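You operate a simulated robot arm through the tools that you are given. There is no shell and no other tool. Be economical: measure what you need, move in short steps, check, and stop when the job is done.

The job below is to be done with a simulated two-armed robot. You get a single attempt, and the scene is never put back.

Task
Hold the yellow control box, jog the hoist to 0 mm and teach it, then prove it with a rinse.
Fine: hold it for both keys; blue button, then orange; wait for DONE; the door stays shut.

Only the result counts: the job must be done as asked and must still hold three seconds after the hand-in. Knocking over, shifting, dropping, spilling or breaking anything else fails it.

Robot
Two 6-joint arms with two-finger parallel grippers on one trunk, on a base that drives. Base frame: it is fixed to the floor where the robot stands at the start and does not move with it; the origin is under the middle of the robot, x ahead of it, y to its left, z up. Units: mm, degrees, N and s.
The left shoulder is at the start at [60, 187, 1247], the right one opposite. With the tool pointing down near the work surface each hand reaches from about 260 to 620 mm from the robot's upright axis, wherever it stands, measured 20 degrees to its own side. Places, roughly: blue button [300, 800, 900]; green button [300, 700, 900]; grey carriage [800, 800, 1400]; jog key [500, -100, 1000]; orange button [300, 600, 900]; red button [300, 600, 900]; stage one upper door [300, 700, 1300]; state display [400, 600, 1400]; steel lift arm [700, 800, 1300]; teach key [500, -200, 1000]; white button [300, 700, 1000]. Payload 1.57 kg a hand.
Tool frame (each hand has its own): the origin (TCP) lies between the finger pads and is the grasp point; the fingertips stand 30 mm ahead of it; z points along the fingers, y is the line along which they close. Largest opening 110 mm; finger width 24, thickness 12; the body of the gripper, 48 by 112 mm, starts 78 mm behind the TCP.
Orientation is that of the tool frame in the base frame, as [roll, pitch, yaw] about the fixed x, y, z axes, in that order (R = Rz(yaw) Ry(pitch) Rx(roll)). With the fingers straight down and closing along the base's y, the tool's x points along the base's -x, its y along +y and its z along -z.

Tools
- The arms move only by the tool arm_command. It takes "left_steps", "right_steps" or both (then of equal length, played together; a hand with none holds still); each is a list that holds one entry, the list of rows, each a list of 7 numbers: the turn, a rotation vector about the base's x, y, z in units of 8 degrees (1.0 is 8 degrees), then the shift along the base's x, y, z in units of 40 mm (1.0 is 40 mm), then the opening in per cent of the stroke, from 0 (shut) to 100 (fully open). In form: [[[rx, ry, rz, tx, ty, tz, gripper], ...]]. A call has 1 to 8 rows; each row shifts and turns the commanded pose from where the row before left it. A call with a number of a shift or a turn outside -1 to 1 is refused whole. Rows are played at 5 a second. More than 50 mm and 8.6 degrees between two rows, or a gripper value outside its range, and nothing of the call is played. Where a pose cannot be reached the arm comes as near as it can. A force on the tool above 40 N (or 10 N above the force at the start of the call, whichever is more), or a blocked arm, ends the call early, and 0.2 s more pass. Each finger travels about 153 mm/s and halts on what it meets, pressing with about 29 N; the grip force reading is that of the motor and also rises with nothing between the fingers. The clock runs only during rows and for 0.2 s after the last one: add rows that do not move to give the fingers time. The reply holds the time, the measured pose of the TCP, the force on the tool along the base axes, the opening and the grip force, in the units named above and with some noise, with the torque about the TCP (base axes, N m) and any sound that the robot's microphone picked up, and new pictures: "pictures" is both (left out), scene, wrist or none (wrist: the cameras of the hands that moved).
- Cameras (640 x 400 px; columns grow to the right, rows downward): "scene" is now at [6.4, 36.5, 1784]; the picture's right is [0.47, -0.88, 0.00], its down [-0.71, -0.38, -0.60] and it looks along [0.53, 0.28, -0.80] (base axes); focal length 290 px, centre (320, 200). "left" rides on the left gripper at [70, -16, -141] in its tool frame; the picture's right is [0.23, 0.97, 0.00], its down [-0.86, 0.20, -0.48] and it looks along [-0.47, 0.11, 0.88] (tool axes); focal length 222 px, centre (320, 200). "right" rides on the right gripper at [70, 16, -141] in its tool frame; the picture's right is [-0.23, 0.97, 0.00], its down [-0.86, -0.20, -0.48] and it looks along [-0.47, -0.11, 0.88] (tool axes); focal length 222 px, centre (320, 200).
- lift_body(by): slides the trunk up (or, below 0, down) by that many mm; the arms and the scene camera ride with it, the base frame stays. It gives what a move gives, with no picture.
- roll_base(legs): drives the robot by 1 to 6 legs, each [ahead, left, turn to the left] in mm, mm and degrees, along the robot's own axes; the way and the turn of a leg run together, so that a leg with both is an arc; at most 1500 mm and 180 degrees a leg. The arms and the cameras ride along, it lands a little off, and it stops where it bumps. It gives what a move gives, and a new picture of the scene camera.
- head_to(pan, tilt): turns the head with the scene camera to pan (to the left, within 86 degrees either way) and tilt (down, from -29 to 69), counted from straight ahead of the robot. It gives what a move gives, and a new picture of the scene camera.
- measure_at(camera, pixels): for up to 12 pixels [column, row] of the newest picture of that camera ("zoom" is the newest enlarged one), the place [x, y, z] in the base frame of the surface seen there, good to about 2 mm. It takes no simulated time.
- zoom(camera, box): a new picture of the part [left, top, right, bottom] of that camera's present view, enlarged. It takes no simulated time.
- hand_in(): hands the job in; it is judged then, once.

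Keep the steps short. Do not move on a guess: measure, check each grasp and each placing, and mend mistakes. In all there are 80 turns and 260 pictures (those below and enlarged ones count). Leave the grippers open and the arms clear of the work at the hand-in unless told otherwise, and finish with a single line.

The tools are called after "Emit:" as a command line: name --argument value ..., lists and objects as JSON in quotes. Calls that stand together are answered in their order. arm_command: Moves the arms, as the interface text tells. Its arguments: {"type":"object","properties":{"left_steps":{"type":"array","items":{"type":"array","items":{"type":"array","items":{"type":"number"}}}},"right_steps":{"type":"array","items":{"type":"array","items":{"type":"array","items":{"type":"number"}}}},"pictures":{"type":"string","enum":["both","scene","wrist","none"]}},"required":[]} The other tools are called the same way: lift_body (by) slides the trunk up or down; roll_base (legs) drives the base; head_to (pan, tilt) turns the head that bears the scene camera; measure_at (camera, pixels) gives the place of the surface under pixels of a picture; zoom (camera, box) takes an enlarged picture of a part of a camera's view; hand_in () hands the job in.

At the start:

```text
t: 0.0
left_ee_pos: [263.0, 309.5, 1288.4]
left_ee_rot: [180.0, 0.0, -179.9]
left_contact_force: [0.1, -0.4, 0.3]
left_ft_torque: [-0.01, -0.02, 0.01]
left_finger_gap: 109.9
left_gripper_force: 0.1
right_ee_pos: [278.0, 38.8, 1292.8]
right_ee_rot: [180.0, 0.1, 180.0]
right_contact_force: [0.9, -0.8, 1.4]
right_ft_torque: [-0.02, 0.0, 0.01]
right_finger_gap: 110.0
right_gripper_force: 0.0
trunk travel left (down, up): [-875.0, 115.0]
robot x, y, heading: [0.6, -0.4, 0.1]
head pan, tilt: [28.0, 53.1]
```

scene: 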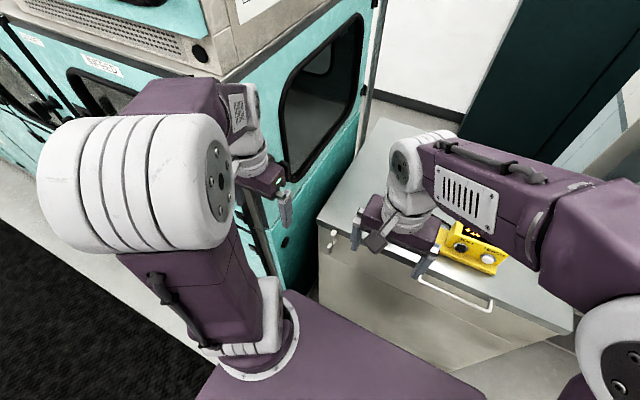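
right: 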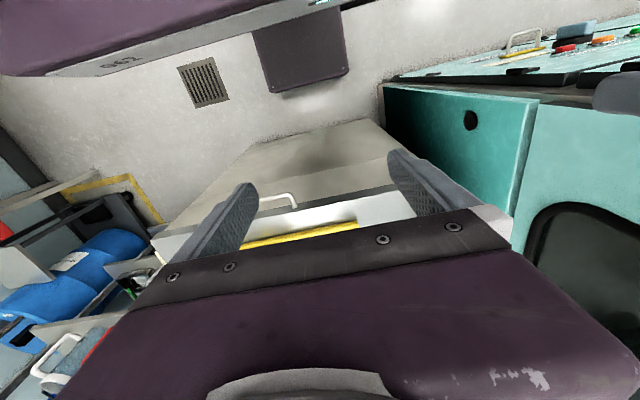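
left: 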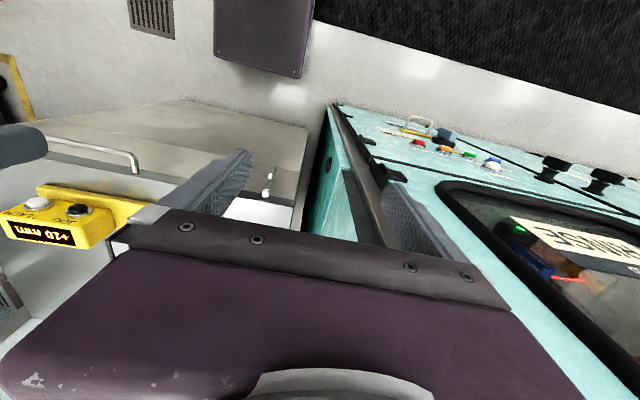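

The left camera shows the yellow box near (60,215), with a display and two keys. I'll enlarge it and the panel.

Emit:
zoom --camera "left" --box '[0, 160, 160, 260]'

Emit:
zoom --camera "scene" --box '[400, 200, 560, 300]'

Emit:
zoom --camera "left" --box '[340, 90, 640, 277]'

```text
4.00 times, centred on (80, 210) of left
```

zoom: 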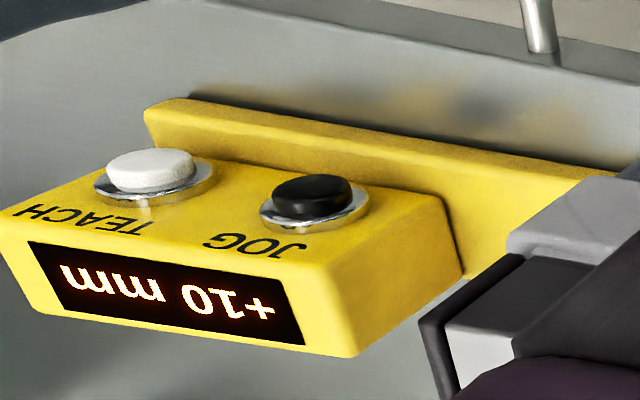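

```text
4.00 times, centred on (480, 250) of scene
```

zoom: 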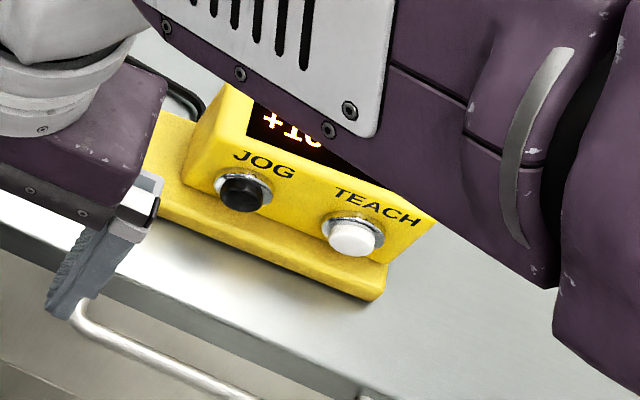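

```text
2.13 times, centred on (490, 184) of left
```

zoom: 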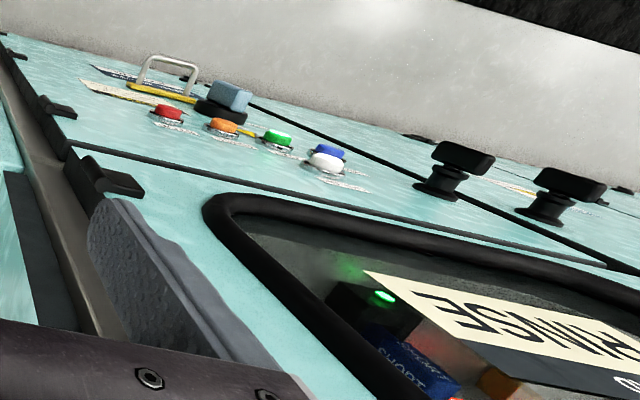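

The box reads +10 mm; black is JOG and white is TEACH. I'll turn the head to see it better and to see the machine.

Emit:
head_to --pan 70 --tilt 25

Emit:
head_to --pan -15 --tilt 55

Emit:
measure_at --camera "left" --pixels '[[37, 203], [77, 209], [40, 187], [107, 204], [149, 200], [5, 219], [20, 235], [82, 244], [112, 228], [120, 196], [30, 213], [39, 260]]'

```text
t: 1.1
left_ee_pos: [262.1, 309.4, 1288.0]
left_ee_rot: [-180.0, 0.0, -180.0]
left_contact_force: [-0.1, 0.6, 0.9]
left_ft_torque: [0.01, -0.01, 0.0]
left_finger_gap: 110.0
left_gripper_force: 0.0
right_ee_pos: [277.4, 39.7, 1292.3]
right_ee_rot: [180.0, 0.0, 180.0]
right_contact_force: [-0.1, -0.2, -0.5]
right_ft_torque: [0.02, 0.01, 0.0]
right_finger_gap: 110.0
right_gripper_force: 0.0
trunk travel left (down, up): [-875.0, 115.0]
robot x, y, heading: [-1.9, -0.4, 0.0]
head pan, tilt: [70.0, 25.0]
```

scene: 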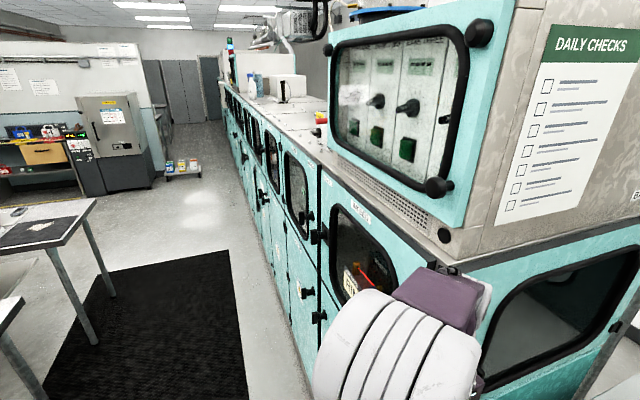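

```text
t: 2.7
left_ee_pos: [263.1, 310.2, 1287.6]
left_ee_rot: [179.9, 0.0, -180.0]
left_contact_force: [0.8, 0.1, 0.6]
left_ft_torque: [-0.02, -0.02, 0.01]
left_finger_gap: 109.8
left_gripper_force: 0.0
right_ee_pos: [277.9, 38.6, 1291.5]
right_ee_rot: [-179.9, 0.0, -180.0]
right_contact_force: [-0.4, 0.1, -0.4]
right_ft_torque: [0.03, 0.06, 0.0]
right_finger_gap: 110.2
right_gripper_force: 0.0
trunk travel left (down, up): [-875.0, 115.0]
robot x, y, heading: [-2.4, 3.4, 0.1]
head pan, tilt: [-15.0, 55.0]
```

scene: 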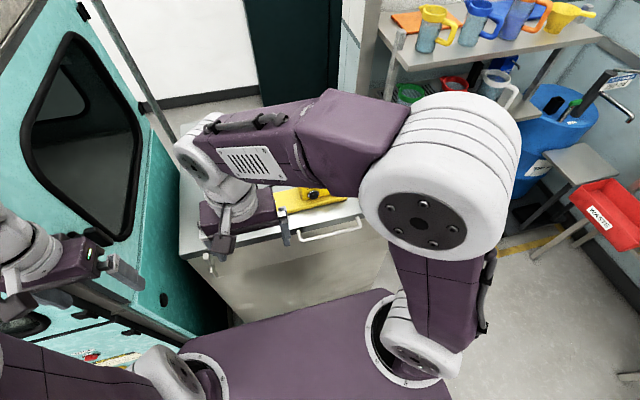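

```text
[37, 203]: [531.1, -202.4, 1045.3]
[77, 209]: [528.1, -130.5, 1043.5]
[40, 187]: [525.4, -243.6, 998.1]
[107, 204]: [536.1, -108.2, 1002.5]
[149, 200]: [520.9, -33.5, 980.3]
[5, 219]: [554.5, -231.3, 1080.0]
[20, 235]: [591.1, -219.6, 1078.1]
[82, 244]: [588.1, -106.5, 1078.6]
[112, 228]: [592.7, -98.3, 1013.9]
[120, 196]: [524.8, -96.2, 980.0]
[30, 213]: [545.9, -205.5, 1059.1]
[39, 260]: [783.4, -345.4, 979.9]
```

The right arm hides the box. I'll move the right hand to the right (free air there) to see clearly.

Emit:
arm_command --right_steps '[[[0, 0, 0, 0, -1, 0, 100], [0, 0, 0, 0, -1, 0, 100], [0, 0, 0, 0, -1, 0, 100], [0, 0, 0, 0, -1, 0, 100], [0, 0, 0, 0, -1, 0, 100], [0, 0, 0, 0, -1, 0, 100], [0, 0, 0, 0, -1, 0, 100]]]' --pictures "both"

```text
t: 4.3
left_ee_pos: [262.3, 310.9, 1287.1]
left_ee_rot: [-180.0, 0.0, -180.0]
left_contact_force: [1.1, -1.1, -0.3]
left_ft_torque: [0.02, -0.02, -0.02]
left_finger_gap: 110.0
left_gripper_force: 0.0
right_ee_pos: [278.8, -240.6, 1292.4]
right_ee_rot: [-179.9, 0.0, -180.0]
right_contact_force: [0.0, -0.5, -0.1]
right_ft_torque: [-0.02, -0.03, -0.04]
right_finger_gap: 109.9
right_gripper_force: 0.0
trunk travel left (down, up): [-875.0, 115.0]
robot x, y, heading: [-2.8, -4.2, -0.1]
head pan, tilt: [-15.0, 55.0]
```

scene: 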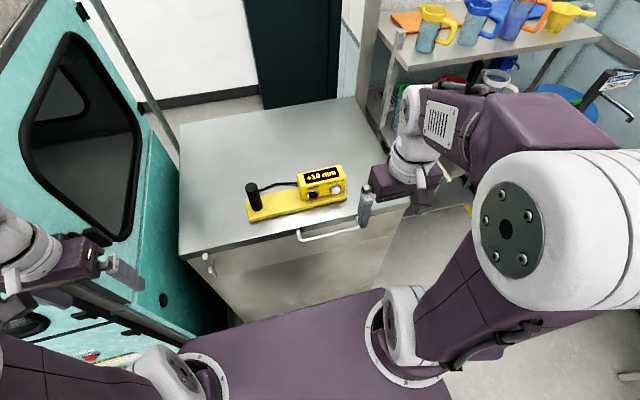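
right: 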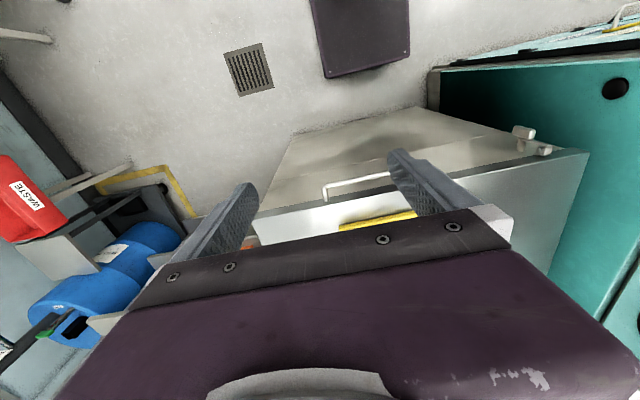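

Now clear: a yellow plate with a black post (252,195) at its left end. That looks like the handle. Enlarging.

Emit:
zoom --camera "scene" --box '[230, 145, 374, 235]'

Emit:
measure_at --camera "scene" --pixels '[[252, 186], [253, 204], [252, 195], [249, 220], [347, 199], [313, 195], [336, 190], [301, 178], [340, 167], [247, 199], [300, 168], [230, 249]]'

```text
4.44 times, centred on (302, 190) of scene
```

zoom: 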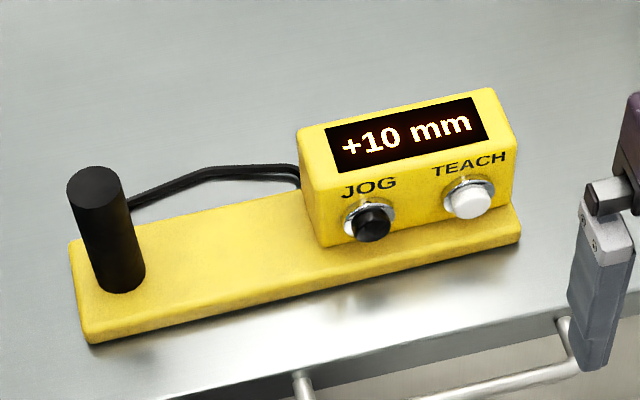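

```text
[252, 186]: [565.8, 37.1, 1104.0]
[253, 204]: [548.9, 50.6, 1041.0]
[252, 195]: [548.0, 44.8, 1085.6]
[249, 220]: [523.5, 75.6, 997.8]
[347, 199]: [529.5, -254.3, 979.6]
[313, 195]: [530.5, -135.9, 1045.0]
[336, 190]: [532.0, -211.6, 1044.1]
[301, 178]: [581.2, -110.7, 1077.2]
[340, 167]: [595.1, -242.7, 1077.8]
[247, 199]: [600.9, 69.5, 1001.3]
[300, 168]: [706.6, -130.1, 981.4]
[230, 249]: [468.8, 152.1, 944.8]
```

Measuring more finely on the enlarged picture.

Emit:
measure_at --camera "zoom" --pixels '[[94, 182], [74, 195], [116, 195], [122, 287], [100, 285], [374, 223], [467, 202], [366, 210], [352, 230], [410, 205], [390, 185], [430, 235]]'

```text
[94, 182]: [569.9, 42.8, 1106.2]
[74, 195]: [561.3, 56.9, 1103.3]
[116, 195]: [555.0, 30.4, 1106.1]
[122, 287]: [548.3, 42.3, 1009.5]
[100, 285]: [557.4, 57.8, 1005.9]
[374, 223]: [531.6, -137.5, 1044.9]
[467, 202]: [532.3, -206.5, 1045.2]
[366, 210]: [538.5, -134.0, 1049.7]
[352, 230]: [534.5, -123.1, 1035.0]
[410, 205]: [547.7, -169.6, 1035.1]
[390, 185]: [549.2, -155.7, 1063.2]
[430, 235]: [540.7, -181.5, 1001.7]
```

The post is about 28 mm thick, centre [563, 43], top z 1106; the keys face −x at about z 1045 (JOG y −137, TEACH y −207). Left hand will grip the post: first −y, away from the machine.

Emit:
arm_command --left_steps '[[[0, 0, 0, 0, -0.955, 0, 100], [0, 0, 0, 0, -0.955, 0, 100], [0, 0, 0, 0, -0.955, 0, 100], [0, 0, 0, 0, -0.955, 0, 100], [0, 0, 0, 0, -0.955, 0, 100], [0, 0, 0, 0, -0.955, 0, 100], [0, 0, 0, 0, -0.955, 0, 100]]]' --pictures "none"

Emit:
arm_command --left_steps '[[[0, 0, 0, 1, 0, -0.2, 100], [0, 0, 0, 1, 0, -0.2, 100], [0, 0, 0, 1, 0, -0.2, 100], [0, 0, 0, 1, 0, -0.2, 100], [0, 0, 0, 1, 0, -0.2, 100], [0, 0, 0, 1, 0, -0.2, 100], [0, 0, 0, 1, 0, -0.2, 100], [0, 0, 0, 0.5, 0, -0.2, 100]]]' --pictures "both"

```text
t: 5.9
left_ee_pos: [263.1, 40.3, 1290.7]
left_ee_rot: [179.9, 0.0, -180.0]
left_contact_force: [0.5, 1.1, -0.4]
left_ft_torque: [0.03, 0.02, 0.0]
left_finger_gap: 109.9
left_gripper_force: 0.0
right_ee_pos: [277.6, -240.8, 1291.9]
right_ee_rot: [179.9, 0.0, -180.0]
right_contact_force: [0.2, -0.4, 1.1]
right_ft_torque: [0.01, 0.01, -0.02]
right_finger_gap: 110.1
right_gripper_force: 0.1
trunk travel left (down, up): [-875.0, 115.0]
robot x, y, heading: [-2.4, 0.9, -0.2]
head pan, tilt: [-15.0, 55.0]
```

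```text
t: 7.7
left_ee_pos: [563.0, 42.4, 1223.3]
left_ee_rot: [-180.0, -0.2, -180.0]
left_contact_force: [0.0, 0.1, -0.7]
left_ft_torque: [-0.02, 0.03, -0.02]
left_finger_gap: 110.1
left_gripper_force: 0.1
right_ee_pos: [279.5, -240.5, 1292.5]
right_ee_rot: [179.9, -0.2, -179.9]
right_contact_force: [0.6, 0.4, 0.2]
right_ft_torque: [0.0, 0.03, -0.01]
right_finger_gap: 110.0
right_gripper_force: 0.1
trunk travel left (down, up): [-875.0, 115.0]
robot x, y, heading: [0.6, 2.5, 0.1]
head pan, tilt: [-15.0, 55.0]
```

scene: 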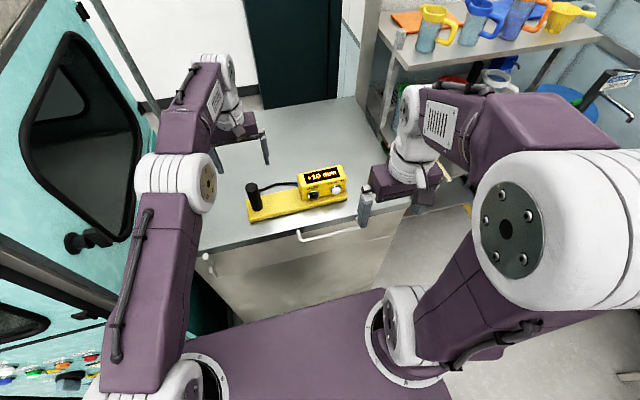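
left: 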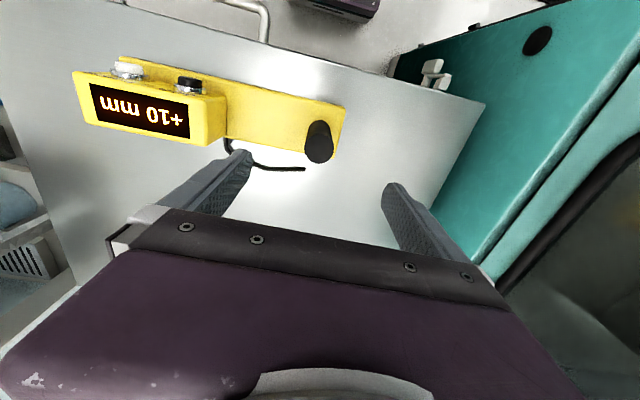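

Check the post and the cable in the left picture before going down.

Emit:
measure_at --camera "left" --pixels '[[320, 126], [318, 155], [307, 145], [332, 145], [301, 168], [270, 166], [245, 160], [242, 110], [342, 110]]'

Emit:
zoom --camera "left" --box '[200, 80, 400, 205]'

```text
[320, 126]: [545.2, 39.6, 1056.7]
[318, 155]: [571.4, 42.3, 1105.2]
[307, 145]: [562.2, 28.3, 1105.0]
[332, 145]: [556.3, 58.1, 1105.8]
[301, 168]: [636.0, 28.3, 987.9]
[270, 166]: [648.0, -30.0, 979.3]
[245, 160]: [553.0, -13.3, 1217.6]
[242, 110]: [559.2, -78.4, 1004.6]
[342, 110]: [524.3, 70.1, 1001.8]
```

```text
3.20 times, centred on (300, 142) of left
```

zoom: 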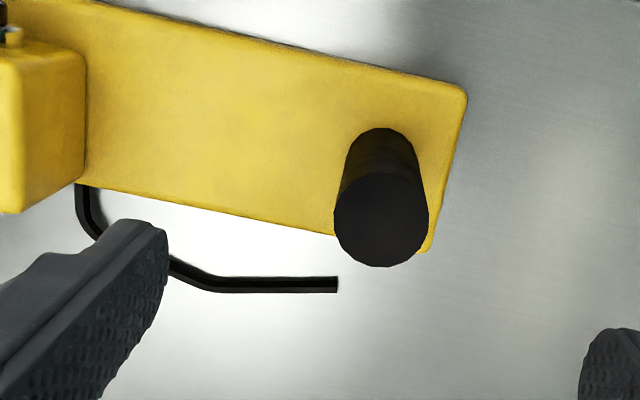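

Post centre ≈ [560, 43]; the cable lies behind, clear. Descend to TCP z 1065 and then close.

Emit:
arm_command --left_steps '[[[0, 0, 0, -0.07, 0.02, -0.8, 100], [0, 0, 0, 0, 0, -0.8, 100], [0, 0, 0, 0, 0, -0.8, 100], [0, 0, 0, 0, 0, -0.8, 100], [0, 0, 0, 0, 0, -0.75, 100]]]' --pictures "both"

```text
t: 8.9
left_ee_pos: [562.1, 42.4, 1065.7]
left_ee_rot: [-180.0, 0.0, 180.0]
left_contact_force: [0.7, -0.8, -0.7]
left_ft_torque: [0.03, 0.0, 0.0]
left_finger_gap: 110.2
left_gripper_force: 0.1
right_ee_pos: [279.2, -239.4, 1292.2]
right_ee_rot: [-179.9, -0.1, 180.0]
right_contact_force: [-0.2, 0.4, -0.1]
right_ft_torque: [-0.01, -0.02, 0.0]
right_finger_gap: 110.1
right_gripper_force: 0.1
trunk travel left (down, up): [-875.0, 115.0]
robot x, y, heading: [-1.6, 1.9, -0.1]
head pan, tilt: [-15.0, 55.0]
```

scene: 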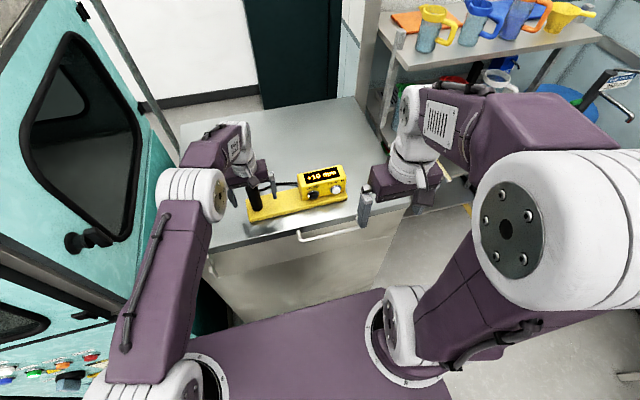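
left: 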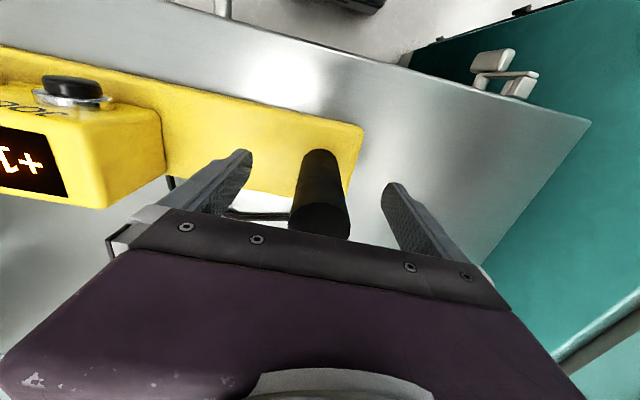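

The post stands between the fingers. Closing gradually. At the same time the right hand shuts its fingers (free air).

Emit:
arm_command --left_steps '[[[0, 0, 0, 0, 0, 0, 60], [0, 0, 0, 0, 0, 0, 35], [0, 0, 0, 0, 0, 0, 20], [0, 0, 0, 0, 0, 0, 10], [0, 0, 0, 0, 0, 0, 0], [0, 0, 0, 0, 0, 0, 0], [0, 0, 0, 0, 0, 0, 0]]]' --right_steps '[[[0, 0, 0, 0, 0, 0, 60], [0, 0, 0, 0, 0, 0, 35], [0, 0, 0, 0, 0, 0, 20], [0, 0, 0, 0, 0, 0, 10], [0, 0, 0, 0, 0, 0, 0], [0, 0, 0, 0, 0, 0, 0], [0, 0, 0, 0, 0, 0, 0]]]' --pictures "scene"

Emit:
zoom --camera "scene" --box '[230, 145, 374, 235]'

Emit:
measure_at --camera "zoom" --pixels '[[374, 223], [467, 202], [410, 205], [366, 210], [430, 235]]'

```text
t: 10.5
left_ee_pos: [560.9, 42.5, 1066.2]
left_ee_rot: [-180.0, 0.0, 180.0]
left_contact_force: [-0.3, 0.4, 0.8]
left_ft_torque: [-0.02, -0.08, -0.08]
left_finger_gap: 35.6
left_gripper_force: 28.8
right_ee_pos: [278.2, -240.9, 1292.4]
right_ee_rot: [180.0, 0.0, -179.9]
right_contact_force: [0.3, -0.2, -0.4]
right_ft_torque: [-0.03, 0.06, -0.02]
right_finger_gap: 0.3
right_gripper_force: 21.3
trunk travel left (down, up): [-875.0, 115.0]
robot x, y, heading: [0.1, 1.0, -0.1]
head pan, tilt: [-15.0, 55.0]
```

scene: 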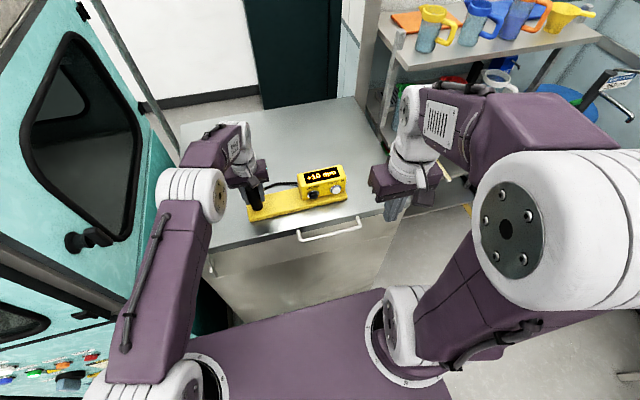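

```text
4.44 times, centred on (302, 190) of scene
```

zoom: 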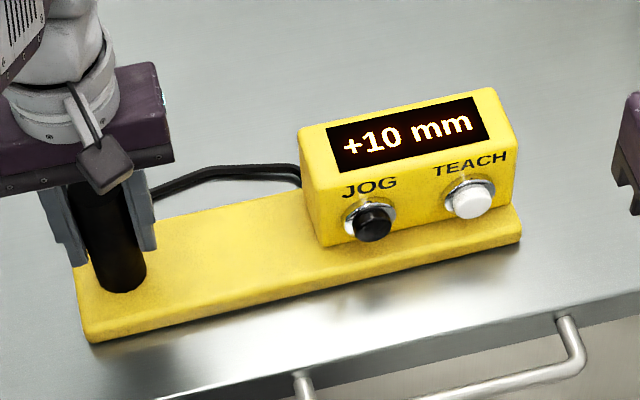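

```text
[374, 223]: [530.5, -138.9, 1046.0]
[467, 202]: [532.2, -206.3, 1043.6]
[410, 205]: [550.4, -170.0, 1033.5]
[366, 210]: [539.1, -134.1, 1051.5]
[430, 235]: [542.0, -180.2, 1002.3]
```

Held (gap 35.6, 29 N), box not shifted. Now the right hand goes with closed, downward fingers to in front of the JOG key: [485, −137, 1060].

Emit:
arm_command --right_steps '[[[0, 0, 0, 0.86, 0.43, -0.5, 0], [0, 0, 0, 0.86, 0.43, -0.5, 0], [0, 0, 0, 0.86, 0.43, -0.5, 0], [0, 0, 0, 0.86, 0.43, -0.5, 0], [0, 0, 0, 0.86, 0.43, -0.5, 0], [0, 0, 0, 0.86, 0.43, -0.5, 0]]]' --pictures "none"

Emit:
arm_command --right_steps '[[[0, 0, 0, 0, 0, -0.93, 0], [0, 0, 0, 0, 0, -0.93, 0], [0, 0, 0, 0, 0, -0.94, 0]]]' --pictures "both"

```text
t: 11.9
left_ee_pos: [562.2, 41.2, 1065.9]
left_ee_rot: [180.0, -0.1, 180.0]
left_contact_force: [1.3, -0.5, 0.9]
left_ft_torque: [0.18, 0.13, -0.01]
left_finger_gap: 36.1
left_gripper_force: 28.6
right_ee_pos: [485.8, -140.2, 1175.1]
right_ee_rot: [-180.0, -0.1, 179.9]
right_contact_force: [0.8, -0.3, -0.6]
right_ft_torque: [-0.03, 0.05, -0.02]
right_finger_gap: 0.0
right_gripper_force: 21.0
trunk travel left (down, up): [-875.0, 115.0]
robot x, y, heading: [1.6, -0.0, -0.1]
head pan, tilt: [-15.0, 55.0]
```

```text
t: 12.7
left_ee_pos: [561.1, 40.8, 1065.7]
left_ee_rot: [180.0, 0.0, 179.9]
left_contact_force: [-1.2, -0.2, -0.5]
left_ft_torque: [0.04, -0.04, -0.18]
left_finger_gap: 35.7
left_gripper_force: 28.5
right_ee_pos: [483.7, -136.3, 1059.8]
right_ee_rot: [-179.9, -0.1, -179.9]
right_contact_force: [-0.2, -0.3, -0.5]
right_ft_torque: [0.01, 0.0, -0.02]
right_finger_gap: 0.1
right_gripper_force: 21.2
trunk travel left (down, up): [-875.0, 115.0]
robot x, y, heading: [-0.1, 1.1, 0.2]
head pan, tilt: [-15.0, 55.0]
```

scene: 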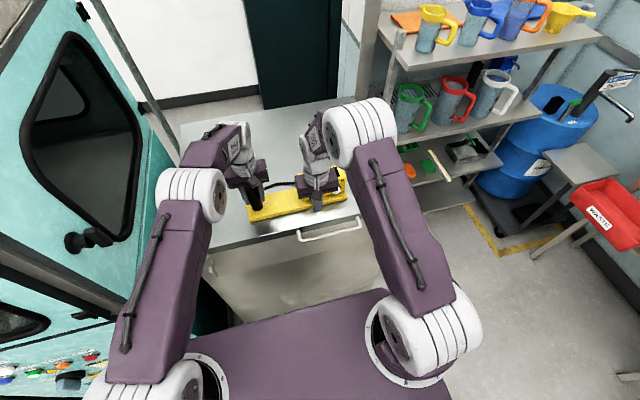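
right: 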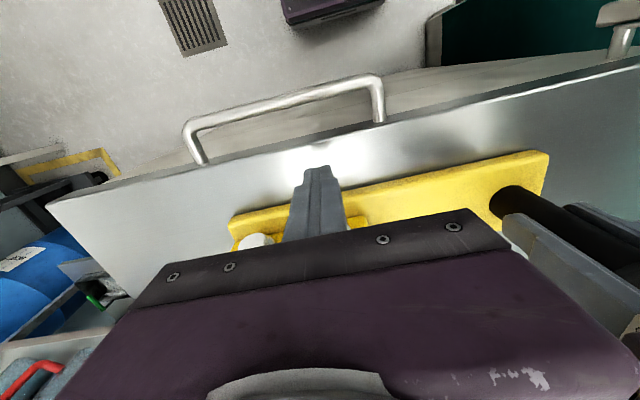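

The closed fingers stand in front of JOG. Approach to about 3 mm short, press about 5 mm in small steps, and back off, then read the display.

Emit:
arm_command --right_steps '[[[0, 0, 0, 0.6, 0, 0, 0], [0, 0, 0, 0.1, 0, 0, 0], [0, 0, 0, 0.1, 0, 0, 0], [0, 0, 0, 0.08, 0, 0, 0], [0, 0, 0, 0.06, 0, 0, 0]]]' --pictures "both"

```text
t: 13.9
left_ee_pos: [560.5, 42.2, 1065.6]
left_ee_rot: [-180.0, 0.1, -179.9]
left_contact_force: [3.1, 1.8, 0.3]
left_ft_torque: [-0.03, 0.05, 0.38]
left_finger_gap: 35.7
left_gripper_force: 29.4
right_ee_pos: [522.0, -139.4, 1060.0]
right_ee_rot: [180.0, -0.1, 179.8]
right_contact_force: [-3.5, -2.0, 0.4]
right_ft_torque: [-0.03, 0.09, 0.0]
right_finger_gap: 0.3
right_gripper_force: 21.5
trunk travel left (down, up): [-875.0, 115.0]
robot x, y, heading: [-4.6, 3.9, -0.2]
head pan, tilt: [-15.0, 55.0]
heard: click
```

scene: 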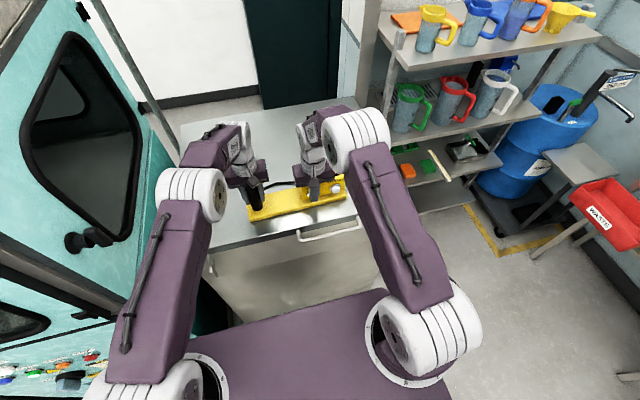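
right: 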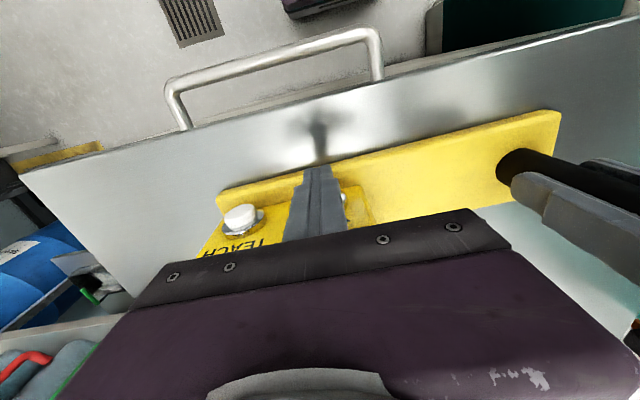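

Click heard at about 3.5 N. Back off and read the display via the left camera.

Emit:
arm_command --right_steps '[[[0, 0, 0, -0.34, 0, 0, 0], [0, 0, 0, -0.5, 0, 0, 0]]]' --pictures "none"

Emit:
zoom --camera "left" --box '[0, 60, 256, 220]'

Emit:
zoom --camera "scene" --box '[230, 145, 374, 235]'

```text
t: 14.5
left_ee_pos: [560.2, 40.9, 1066.1]
left_ee_rot: [-179.9, -0.1, -179.9]
left_contact_force: [-0.5, 0.1, -0.5]
left_ft_torque: [-0.16, -0.18, 0.15]
left_finger_gap: 35.9
left_gripper_force: 29.2
right_ee_pos: [489.0, -137.0, 1060.7]
right_ee_rot: [179.9, 0.0, -180.0]
right_contact_force: [0.5, -0.3, 0.0]
right_ft_torque: [0.01, 0.01, 0.03]
right_finger_gap: 0.1
right_gripper_force: 21.4
trunk travel left (down, up): [-875.0, 115.0]
robot x, y, heading: [0.1, 1.9, -0.0]
head pan, tilt: [-15.0, 55.0]
```

```text
2.50 times, centred on (128, 140) of left
```

zoom: 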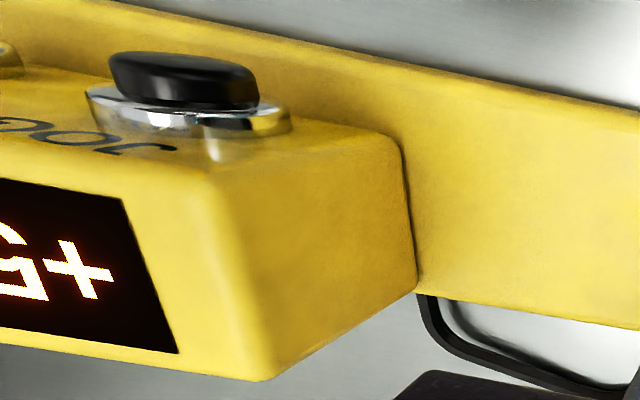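

```text
4.44 times, centred on (302, 190) of scene
```

zoom: 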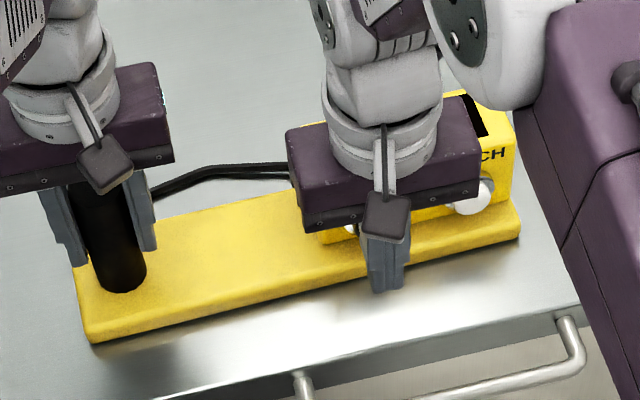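

Display now starts with "+5", so one press steps by −5. Press once more identically and back off.

Emit:
arm_command --right_steps '[[[0, 0, 0, 0.5, 0, 0, 0], [0, 0, 0, 0.1, 0, 0, 0], [0, 0, 0, 0.1, 0, 0, 0], [0, 0, 0, 0.08, 0, 0, 0], [0, 0, 0, 0.06, 0, 0, 0], [0, 0, 0, -0.34, 0, 0, 0], [0, 0, 0, -0.5, 0, 0, 0]]]' --pictures "none"

Emit:
zoom --camera "left" --box '[0, 60, 256, 220]'

```text
t: 16.1
left_ee_pos: [560.1, 42.6, 1066.3]
left_ee_rot: [-180.0, -0.1, 180.0]
left_contact_force: [0.1, -0.3, -0.1]
left_ft_torque: [-0.07, 0.07, 0.14]
left_finger_gap: 35.9
left_gripper_force: 29.5
right_ee_pos: [486.8, -136.7, 1061.4]
right_ee_rot: [-180.0, 0.0, 180.0]
right_contact_force: [0.1, 0.0, -0.1]
right_ft_torque: [0.0, -0.03, -0.01]
right_finger_gap: 0.0
right_gripper_force: 21.0
trunk travel left (down, up): [-875.0, 115.0]
robot x, y, heading: [0.9, -1.6, 0.2]
head pan, tilt: [-15.0, 55.0]
```

```text
2.50 times, centred on (128, 140) of left
```

zoom: 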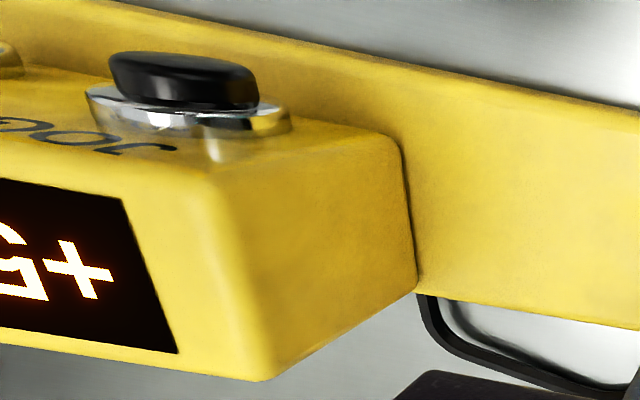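

No click, still +5: the press was not deep enough. Repeat with a slightly deeper push and a short hold.

Emit:
arm_command --right_steps '[[[0, 0, 0, 0.6, 0, 0, 0], [0, 0, 0, 0.1, 0, 0, 0], [0, 0, 0, 0.1, 0, 0, 0], [0, 0, 0, 0.1, 0, 0, 0], [0, 0, 0, 0, 0, 0, 0]]]' --pictures "none"

Emit:
zoom --camera "left" --box '[0, 60, 256, 220]'

```text
t: 17.3
left_ee_pos: [560.5, 41.8, 1066.0]
left_ee_rot: [-180.0, 0.0, 179.9]
left_contact_force: [2.1, 0.2, 0.0]
left_ft_torque: [-0.04, 0.08, 0.35]
left_finger_gap: 35.7
left_gripper_force: 29.3
right_ee_pos: [524.8, -137.2, 1060.7]
right_ee_rot: [180.0, -0.1, -180.0]
right_contact_force: [-3.3, -0.3, -1.9]
right_ft_torque: [0.0, 0.07, 0.0]
right_finger_gap: 0.1
right_gripper_force: 21.3
trunk travel left (down, up): [-875.0, 115.0]
robot x, y, heading: [2.7, 0.4, 0.0]
head pan, tilt: [-15.0, 55.0]
heard: click
```

```text
2.50 times, centred on (128, 140) of left
```

zoom: 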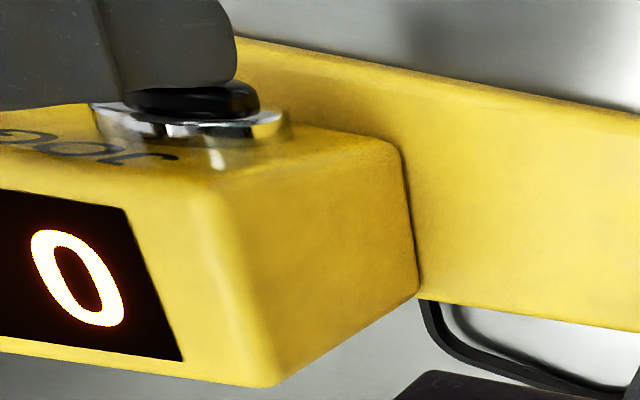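

Click; display shows 0. Back off and move sideways to in front of TEACH (y −206).

Emit:
arm_command --right_steps '[[[0, 0, 0, -0.4, 0, 0, 0], [0, 0, 0, -0.5, 0, 0, 0], [0, 0, 0, 0, -0.88, 0, 0], [0, 0, 0, 0, -0.87, 0, 0]]]' --pictures "scene"

Emit:
zoom --camera "scene" --box '[230, 145, 374, 235]'

Emit:
zoom --camera "left" --box '[0, 60, 256, 220]'

```text
t: 18.3
left_ee_pos: [560.5, 41.8, 1065.2]
left_ee_rot: [-180.0, 0.0, 179.9]
left_contact_force: [-0.2, -0.8, 0.2]
left_ft_torque: [-0.14, -0.09, 0.01]
left_finger_gap: 35.8
left_gripper_force: 29.1
right_ee_pos: [486.5, -207.8, 1061.2]
right_ee_rot: [180.0, 0.0, 179.9]
right_contact_force: [0.6, -1.2, 0.1]
right_ft_torque: [-0.01, -0.01, 0.06]
right_finger_gap: 0.0
right_gripper_force: 21.5
trunk travel left (down, up): [-875.0, 115.0]
robot x, y, heading: [-1.1, -0.9, 0.3]
head pan, tilt: [-15.0, 55.0]
```

scene: 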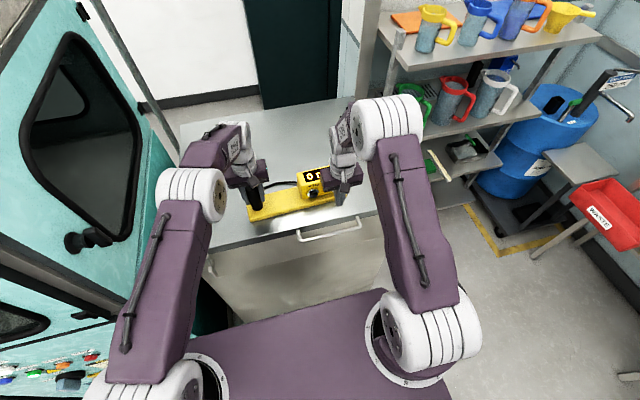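

```text
4.44 times, centred on (302, 190) of scene
```

zoom: 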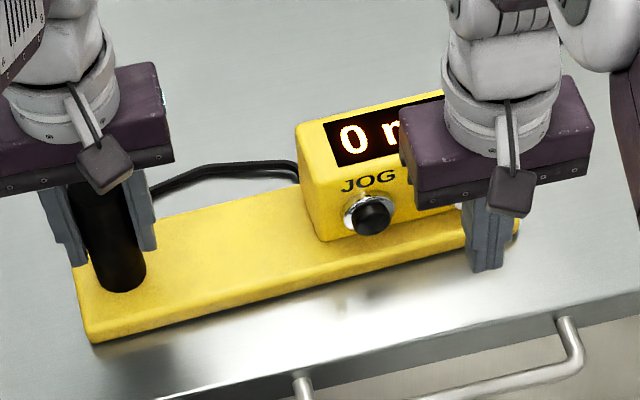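

```text
2.50 times, centred on (128, 140) of left
```

zoom: 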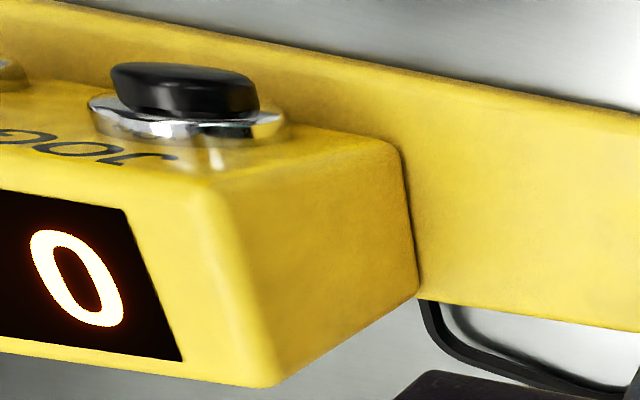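

Display reads "0 m…". Press TEACH the same way.

Emit:
arm_command --right_steps '[[[0, 0, 0, 0.65, 0, 0, 0], [0, 0, 0, 0.1, 0, 0, 0], [0, 0, 0, 0.1, 0, 0, 0], [0, 0, 0, 0.1, 0, 0, 0], [0, 0, 0, 0, 0, 0, 0]]]' --pictures "none"

Emit:
zoom --camera "scene" --box '[230, 145, 374, 235]'

```text
t: 19.5
left_ee_pos: [561.4, 42.0, 1066.3]
left_ee_rot: [180.0, -0.1, 179.9]
left_contact_force: [1.1, -0.2, -1.0]
left_ft_torque: [0.03, 0.12, 0.11]
left_finger_gap: 36.1
left_gripper_force: 28.9
right_ee_pos: [525.4, -207.7, 1062.0]
right_ee_rot: [179.9, 0.1, -180.0]
right_contact_force: [-1.5, -0.5, -0.2]
right_ft_torque: [-0.01, 0.01, 0.0]
right_finger_gap: 0.0
right_gripper_force: 21.4
trunk travel left (down, up): [-875.0, 115.0]
robot x, y, heading: [-1.0, 2.5, -0.0]
head pan, tilt: [-15.0, 55.0]
```

```text
4.44 times, centred on (302, 190) of scene
```

zoom: 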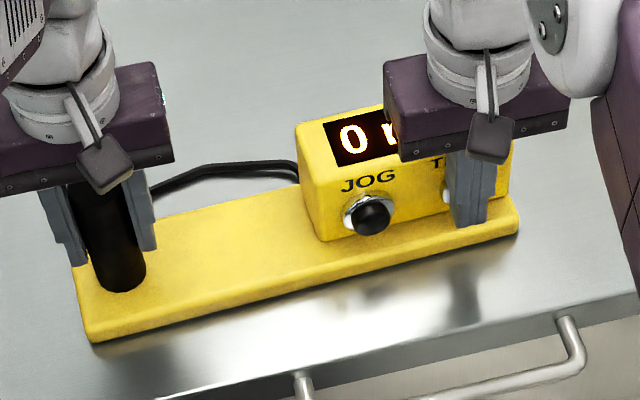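

No click yet (1.5 N). Push 2–4 mm further.

Emit:
arm_command --right_steps '[[[0, 0, 0, 0.05, 0, 0, 0], [0, 0, 0, 0.05, 0, 0, 0], [0, 0, 0, 0, 0, 0, 0]]]' --pictures "none"

Emit:
zoom --camera "scene" --box '[230, 145, 374, 235]'

```text
t: 20.3
left_ee_pos: [560.5, 41.6, 1066.6]
left_ee_rot: [-179.9, 0.0, -180.0]
left_contact_force: [1.9, 1.0, 0.0]
left_ft_torque: [-0.01, 0.07, 0.35]
left_finger_gap: 35.7
left_gripper_force: 29.4
right_ee_pos: [531.8, -207.4, 1061.0]
right_ee_rot: [-179.9, 0.0, 179.9]
right_contact_force: [-3.0, -0.7, 0.8]
right_ft_torque: [0.02, 0.08, 0.01]
right_finger_gap: 0.0
right_gripper_force: 21.5
trunk travel left (down, up): [-875.0, 115.0]
robot x, y, heading: [-3.4, 1.6, -0.2]
head pan, tilt: [-15.0, 55.0]
```

```text
4.44 times, centred on (302, 190) of scene
```

zoom: 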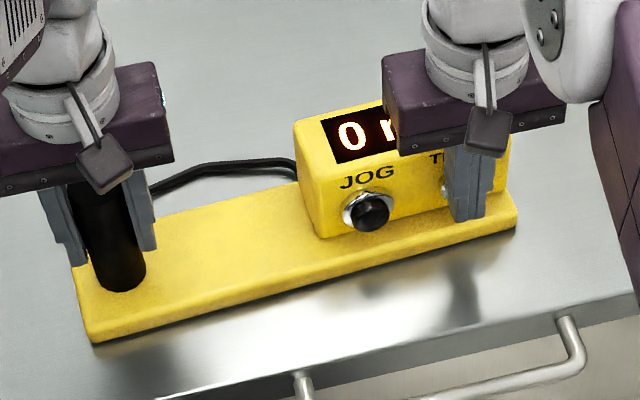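

Torque on the left hand rises and the box yaws slightly; push a little more and watch.

Emit:
arm_command --right_steps '[[[0, 0, 0, 0.06, 0, 0, 0], [0, 0, 0, 0, 0, 0, 0]]]' --pictures "wrist"

Emit:
zoom --camera "scene" --box '[230, 145, 374, 235]'

```text
t: 20.9
left_ee_pos: [560.3, 41.5, 1066.4]
left_ee_rot: [-180.0, 0.0, -180.0]
left_contact_force: [2.0, -0.7, -0.9]
left_ft_torque: [0.05, 0.07, 0.35]
left_finger_gap: 35.6
left_gripper_force: 29.0
right_ee_pos: [535.0, -208.4, 1061.2]
right_ee_rot: [-179.9, 0.0, -180.0]
right_contact_force: [-3.3, 0.5, 0.3]
right_ft_torque: [-0.01, 0.01, -0.01]
right_finger_gap: 0.0
right_gripper_force: 21.1
trunk travel left (down, up): [-875.0, 115.0]
robot x, y, heading: [-0.5, 1.3, 0.1]
head pan, tilt: [-15.0, 55.0]
```

right: 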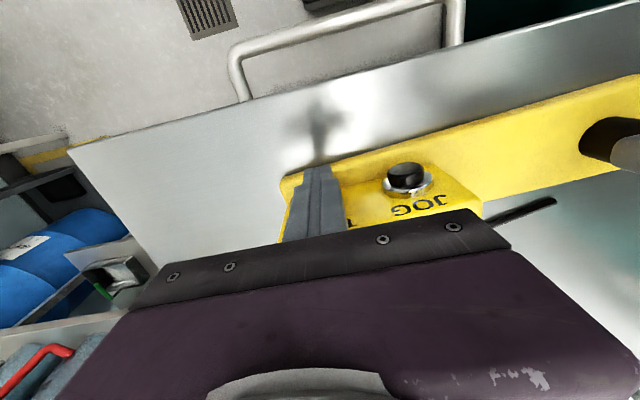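

```text
4.44 times, centred on (302, 190) of scene
```

zoom: 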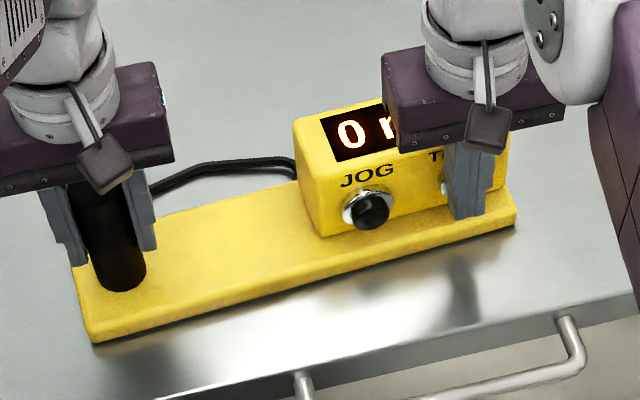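

The box starts to turn about the post before the key clicks (lever 250 mm). Back off, and measure the box: pinching key and back wall with the right hand would give no net push.

Emit:
arm_command --right_steps '[[[0, 0, 0, -0.4, 0, 0, 0], [0, 0, 0, -0.8, 0, 0, 0], [0, 0, 0, 0, 0, 1, 0], [0, 0, 0, 0, 0, 1, 0], [0, 0, 0, -0.5, 0, 1, 0], [0, 0, 0, -1, -1, 0, 0], [0, 0, 0, -1, -1, 0, 0]]]' --pictures "scene"

Emit:
zoom --camera "scene" --box '[230, 145, 374, 235]'

```text
refused: row 6 steps farther than a row can; nothing moved
```

```text
4.44 times, centred on (302, 190) of scene
```

zoom: 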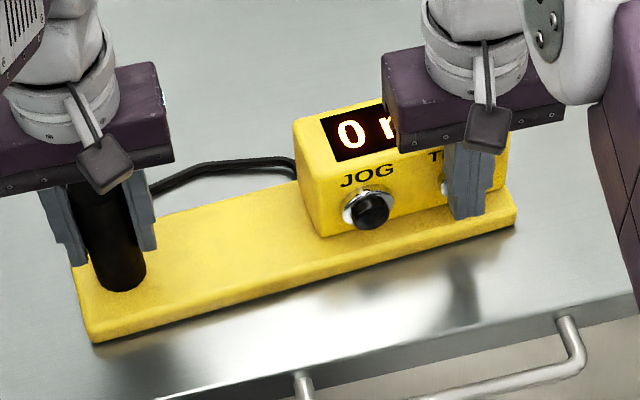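

Diagonal rows were too long; retry with smaller ones.

Emit:
arm_command --right_steps '[[[0, 0, 0, -0.4, 0, 0, 0], [0, 0, 0, -0.8, 0, 0, 0], [0, 0, 0, 0, 0, 1, 0], [0, 0, 0, 0, 0, 1, 0], [0, 0, 0, -0.5, 0, 1, 0], [0, 0, 0, -0.8, -0.8, 0, 0], [0, 0, 0, -0.8, -0.8, 0, 0]]]' --pictures "scene"

Emit:
zoom --camera "scene" --box '[230, 145, 374, 235]'

Emit:
measure_at --camera "zoom" --pixels '[[374, 223], [467, 202], [410, 205], [490, 92], [488, 82], [330, 118], [320, 130], [515, 222]]'

```text
t: 22.5
left_ee_pos: [561.2, 41.1, 1067.3]
left_ee_rot: [-180.0, 0.0, 180.0]
left_contact_force: [-1.4, -0.7, 1.1]
left_ft_torque: [-0.02, 0.09, 0.02]
left_finger_gap: 35.8
left_gripper_force: 29.3
right_ee_pos: [400.7, -274.7, 1180.1]
right_ee_rot: [179.9, 0.0, 179.9]
right_contact_force: [1.0, 0.2, 0.4]
right_ft_torque: [0.01, 0.01, -0.02]
right_finger_gap: 0.0
right_gripper_force: 21.1
trunk travel left (down, up): [-875.0, 115.0]
robot x, y, heading: [-1.1, 0.1, -0.0]
head pan, tilt: [-15.0, 55.0]
```

scene: 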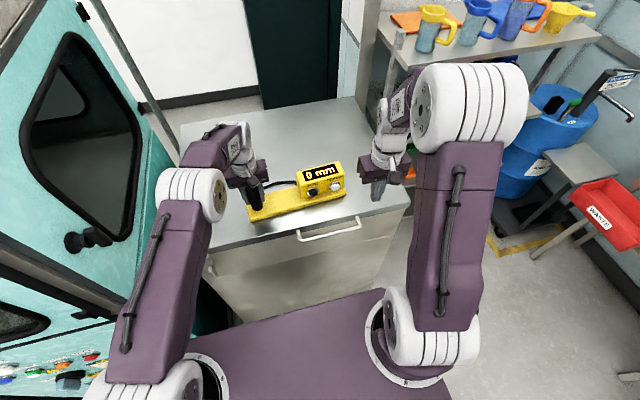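

```text
4.44 times, centred on (302, 190) of scene
```

zoom: 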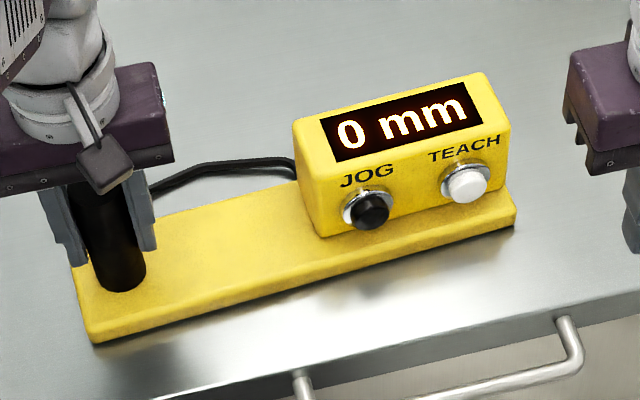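

```text
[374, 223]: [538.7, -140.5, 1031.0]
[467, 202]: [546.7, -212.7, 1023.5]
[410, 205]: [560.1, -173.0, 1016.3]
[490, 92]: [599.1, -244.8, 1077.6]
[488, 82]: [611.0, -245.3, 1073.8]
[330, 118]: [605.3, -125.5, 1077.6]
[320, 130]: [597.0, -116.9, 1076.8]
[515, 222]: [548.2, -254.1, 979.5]
```

Display "0 mm", not yet taught; the box turned about 3°. Measure key and back edge at the TEACH end anew.

Emit:
measure_at --camera "zoom" --pixels '[[468, 187], [460, 180], [476, 195], [468, 200], [450, 195], [478, 74], [440, 82], [400, 90], [500, 120], [500, 170], [510, 130], [420, 125]]'

Emit:
zoom --camera "right" --box '[200, 50, 640, 325]'

```text
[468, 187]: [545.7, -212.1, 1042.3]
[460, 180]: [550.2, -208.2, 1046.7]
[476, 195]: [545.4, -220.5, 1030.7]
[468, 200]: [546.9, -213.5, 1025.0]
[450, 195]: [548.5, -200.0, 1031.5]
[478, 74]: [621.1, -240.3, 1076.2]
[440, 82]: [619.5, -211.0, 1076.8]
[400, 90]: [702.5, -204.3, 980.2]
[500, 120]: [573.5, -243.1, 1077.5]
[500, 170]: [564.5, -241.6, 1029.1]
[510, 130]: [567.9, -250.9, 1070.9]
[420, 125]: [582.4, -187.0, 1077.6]
```

```text
1.45 times, centred on (420, 188) of right
```

zoom: 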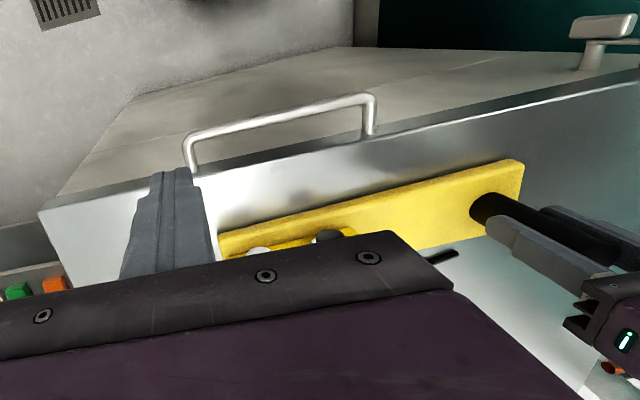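

TEACH face ≈ [545, −211, 1038], back edge x ≈ 621. So the pinch centre is ≈ [584, −211] and box yaw ≈ 4°. Rotate the right hand about z by −86° while opening, in free air.

Emit:
arm_command --right_steps '[[[0, 0, -1, 0, 0, 0.2, 20], [0, 0, -1, 0, 0, 0.2, 40], [0, 0, -1, 0, 0, 0.2, 60], [0, 0, -1, 0, 0, 0.2, 80], [0, 0, -1, 0, 0, 0.2, 100], [0, 0, -1, 0, 0, 0, 100], [0, 0, -1, 0, 0, 0, 100], [0, 0, -1, 0, 0, 0, 100]]]' --pictures "none"

Emit:
arm_command --right_steps '[[[0, 0, -1, 0, 0, 0, 100], [0, 0, -1, 0, 0, 0, 100], [0, 0, -0.75, 0, 0, 0, 100], [0, 0, 0, 0, 0, 0, 100]]]' --pictures "both"

```text
t: 24.3
left_ee_pos: [561.0, 41.9, 1066.5]
left_ee_rot: [179.9, 0.0, 180.0]
left_contact_force: [0.4, 1.0, 1.0]
left_ft_torque: [-0.04, 0.0, 0.01]
left_finger_gap: 35.8
left_gripper_force: 29.4
right_ee_pos: [402.2, -270.7, 1220.9]
right_ee_rot: [-179.9, -0.1, 115.8]
right_contact_force: [0.5, 0.2, 0.2]
right_ft_torque: [0.01, 0.05, 0.02]
right_finger_gap: 109.8
right_gripper_force: 0.0
trunk travel left (down, up): [-875.0, 115.0]
robot x, y, heading: [0.4, -1.7, -0.1]
head pan, tilt: [-15.0, 55.0]
```

```text
t: 25.3
left_ee_pos: [560.1, 40.4, 1066.4]
left_ee_rot: [-179.9, 0.1, 180.0]
left_contact_force: [0.2, 0.3, 0.1]
left_ft_torque: [-0.02, -0.02, -0.06]
left_finger_gap: 35.7
left_gripper_force: 29.4
right_ee_pos: [401.1, -271.1, 1221.1]
right_ee_rot: [180.0, 0.0, 93.9]
right_contact_force: [-0.4, -0.2, 0.9]
right_ft_torque: [-0.02, 0.0, -0.04]
right_finger_gap: 110.0
right_gripper_force: 0.0
trunk travel left (down, up): [-875.0, 115.0]
robot x, y, heading: [-1.5, 5.5, -0.1]
head pan, tilt: [-15.0, 55.0]
```

scene: 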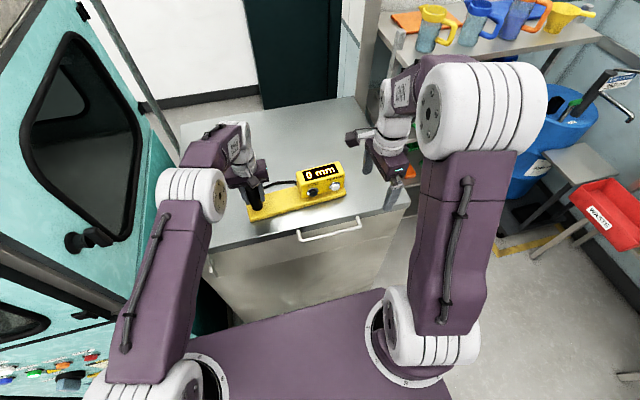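
right: 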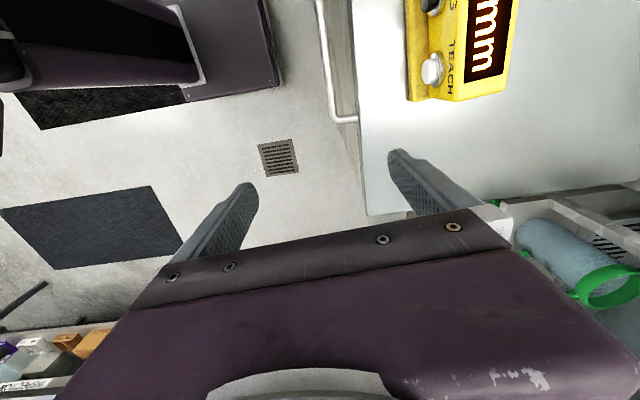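

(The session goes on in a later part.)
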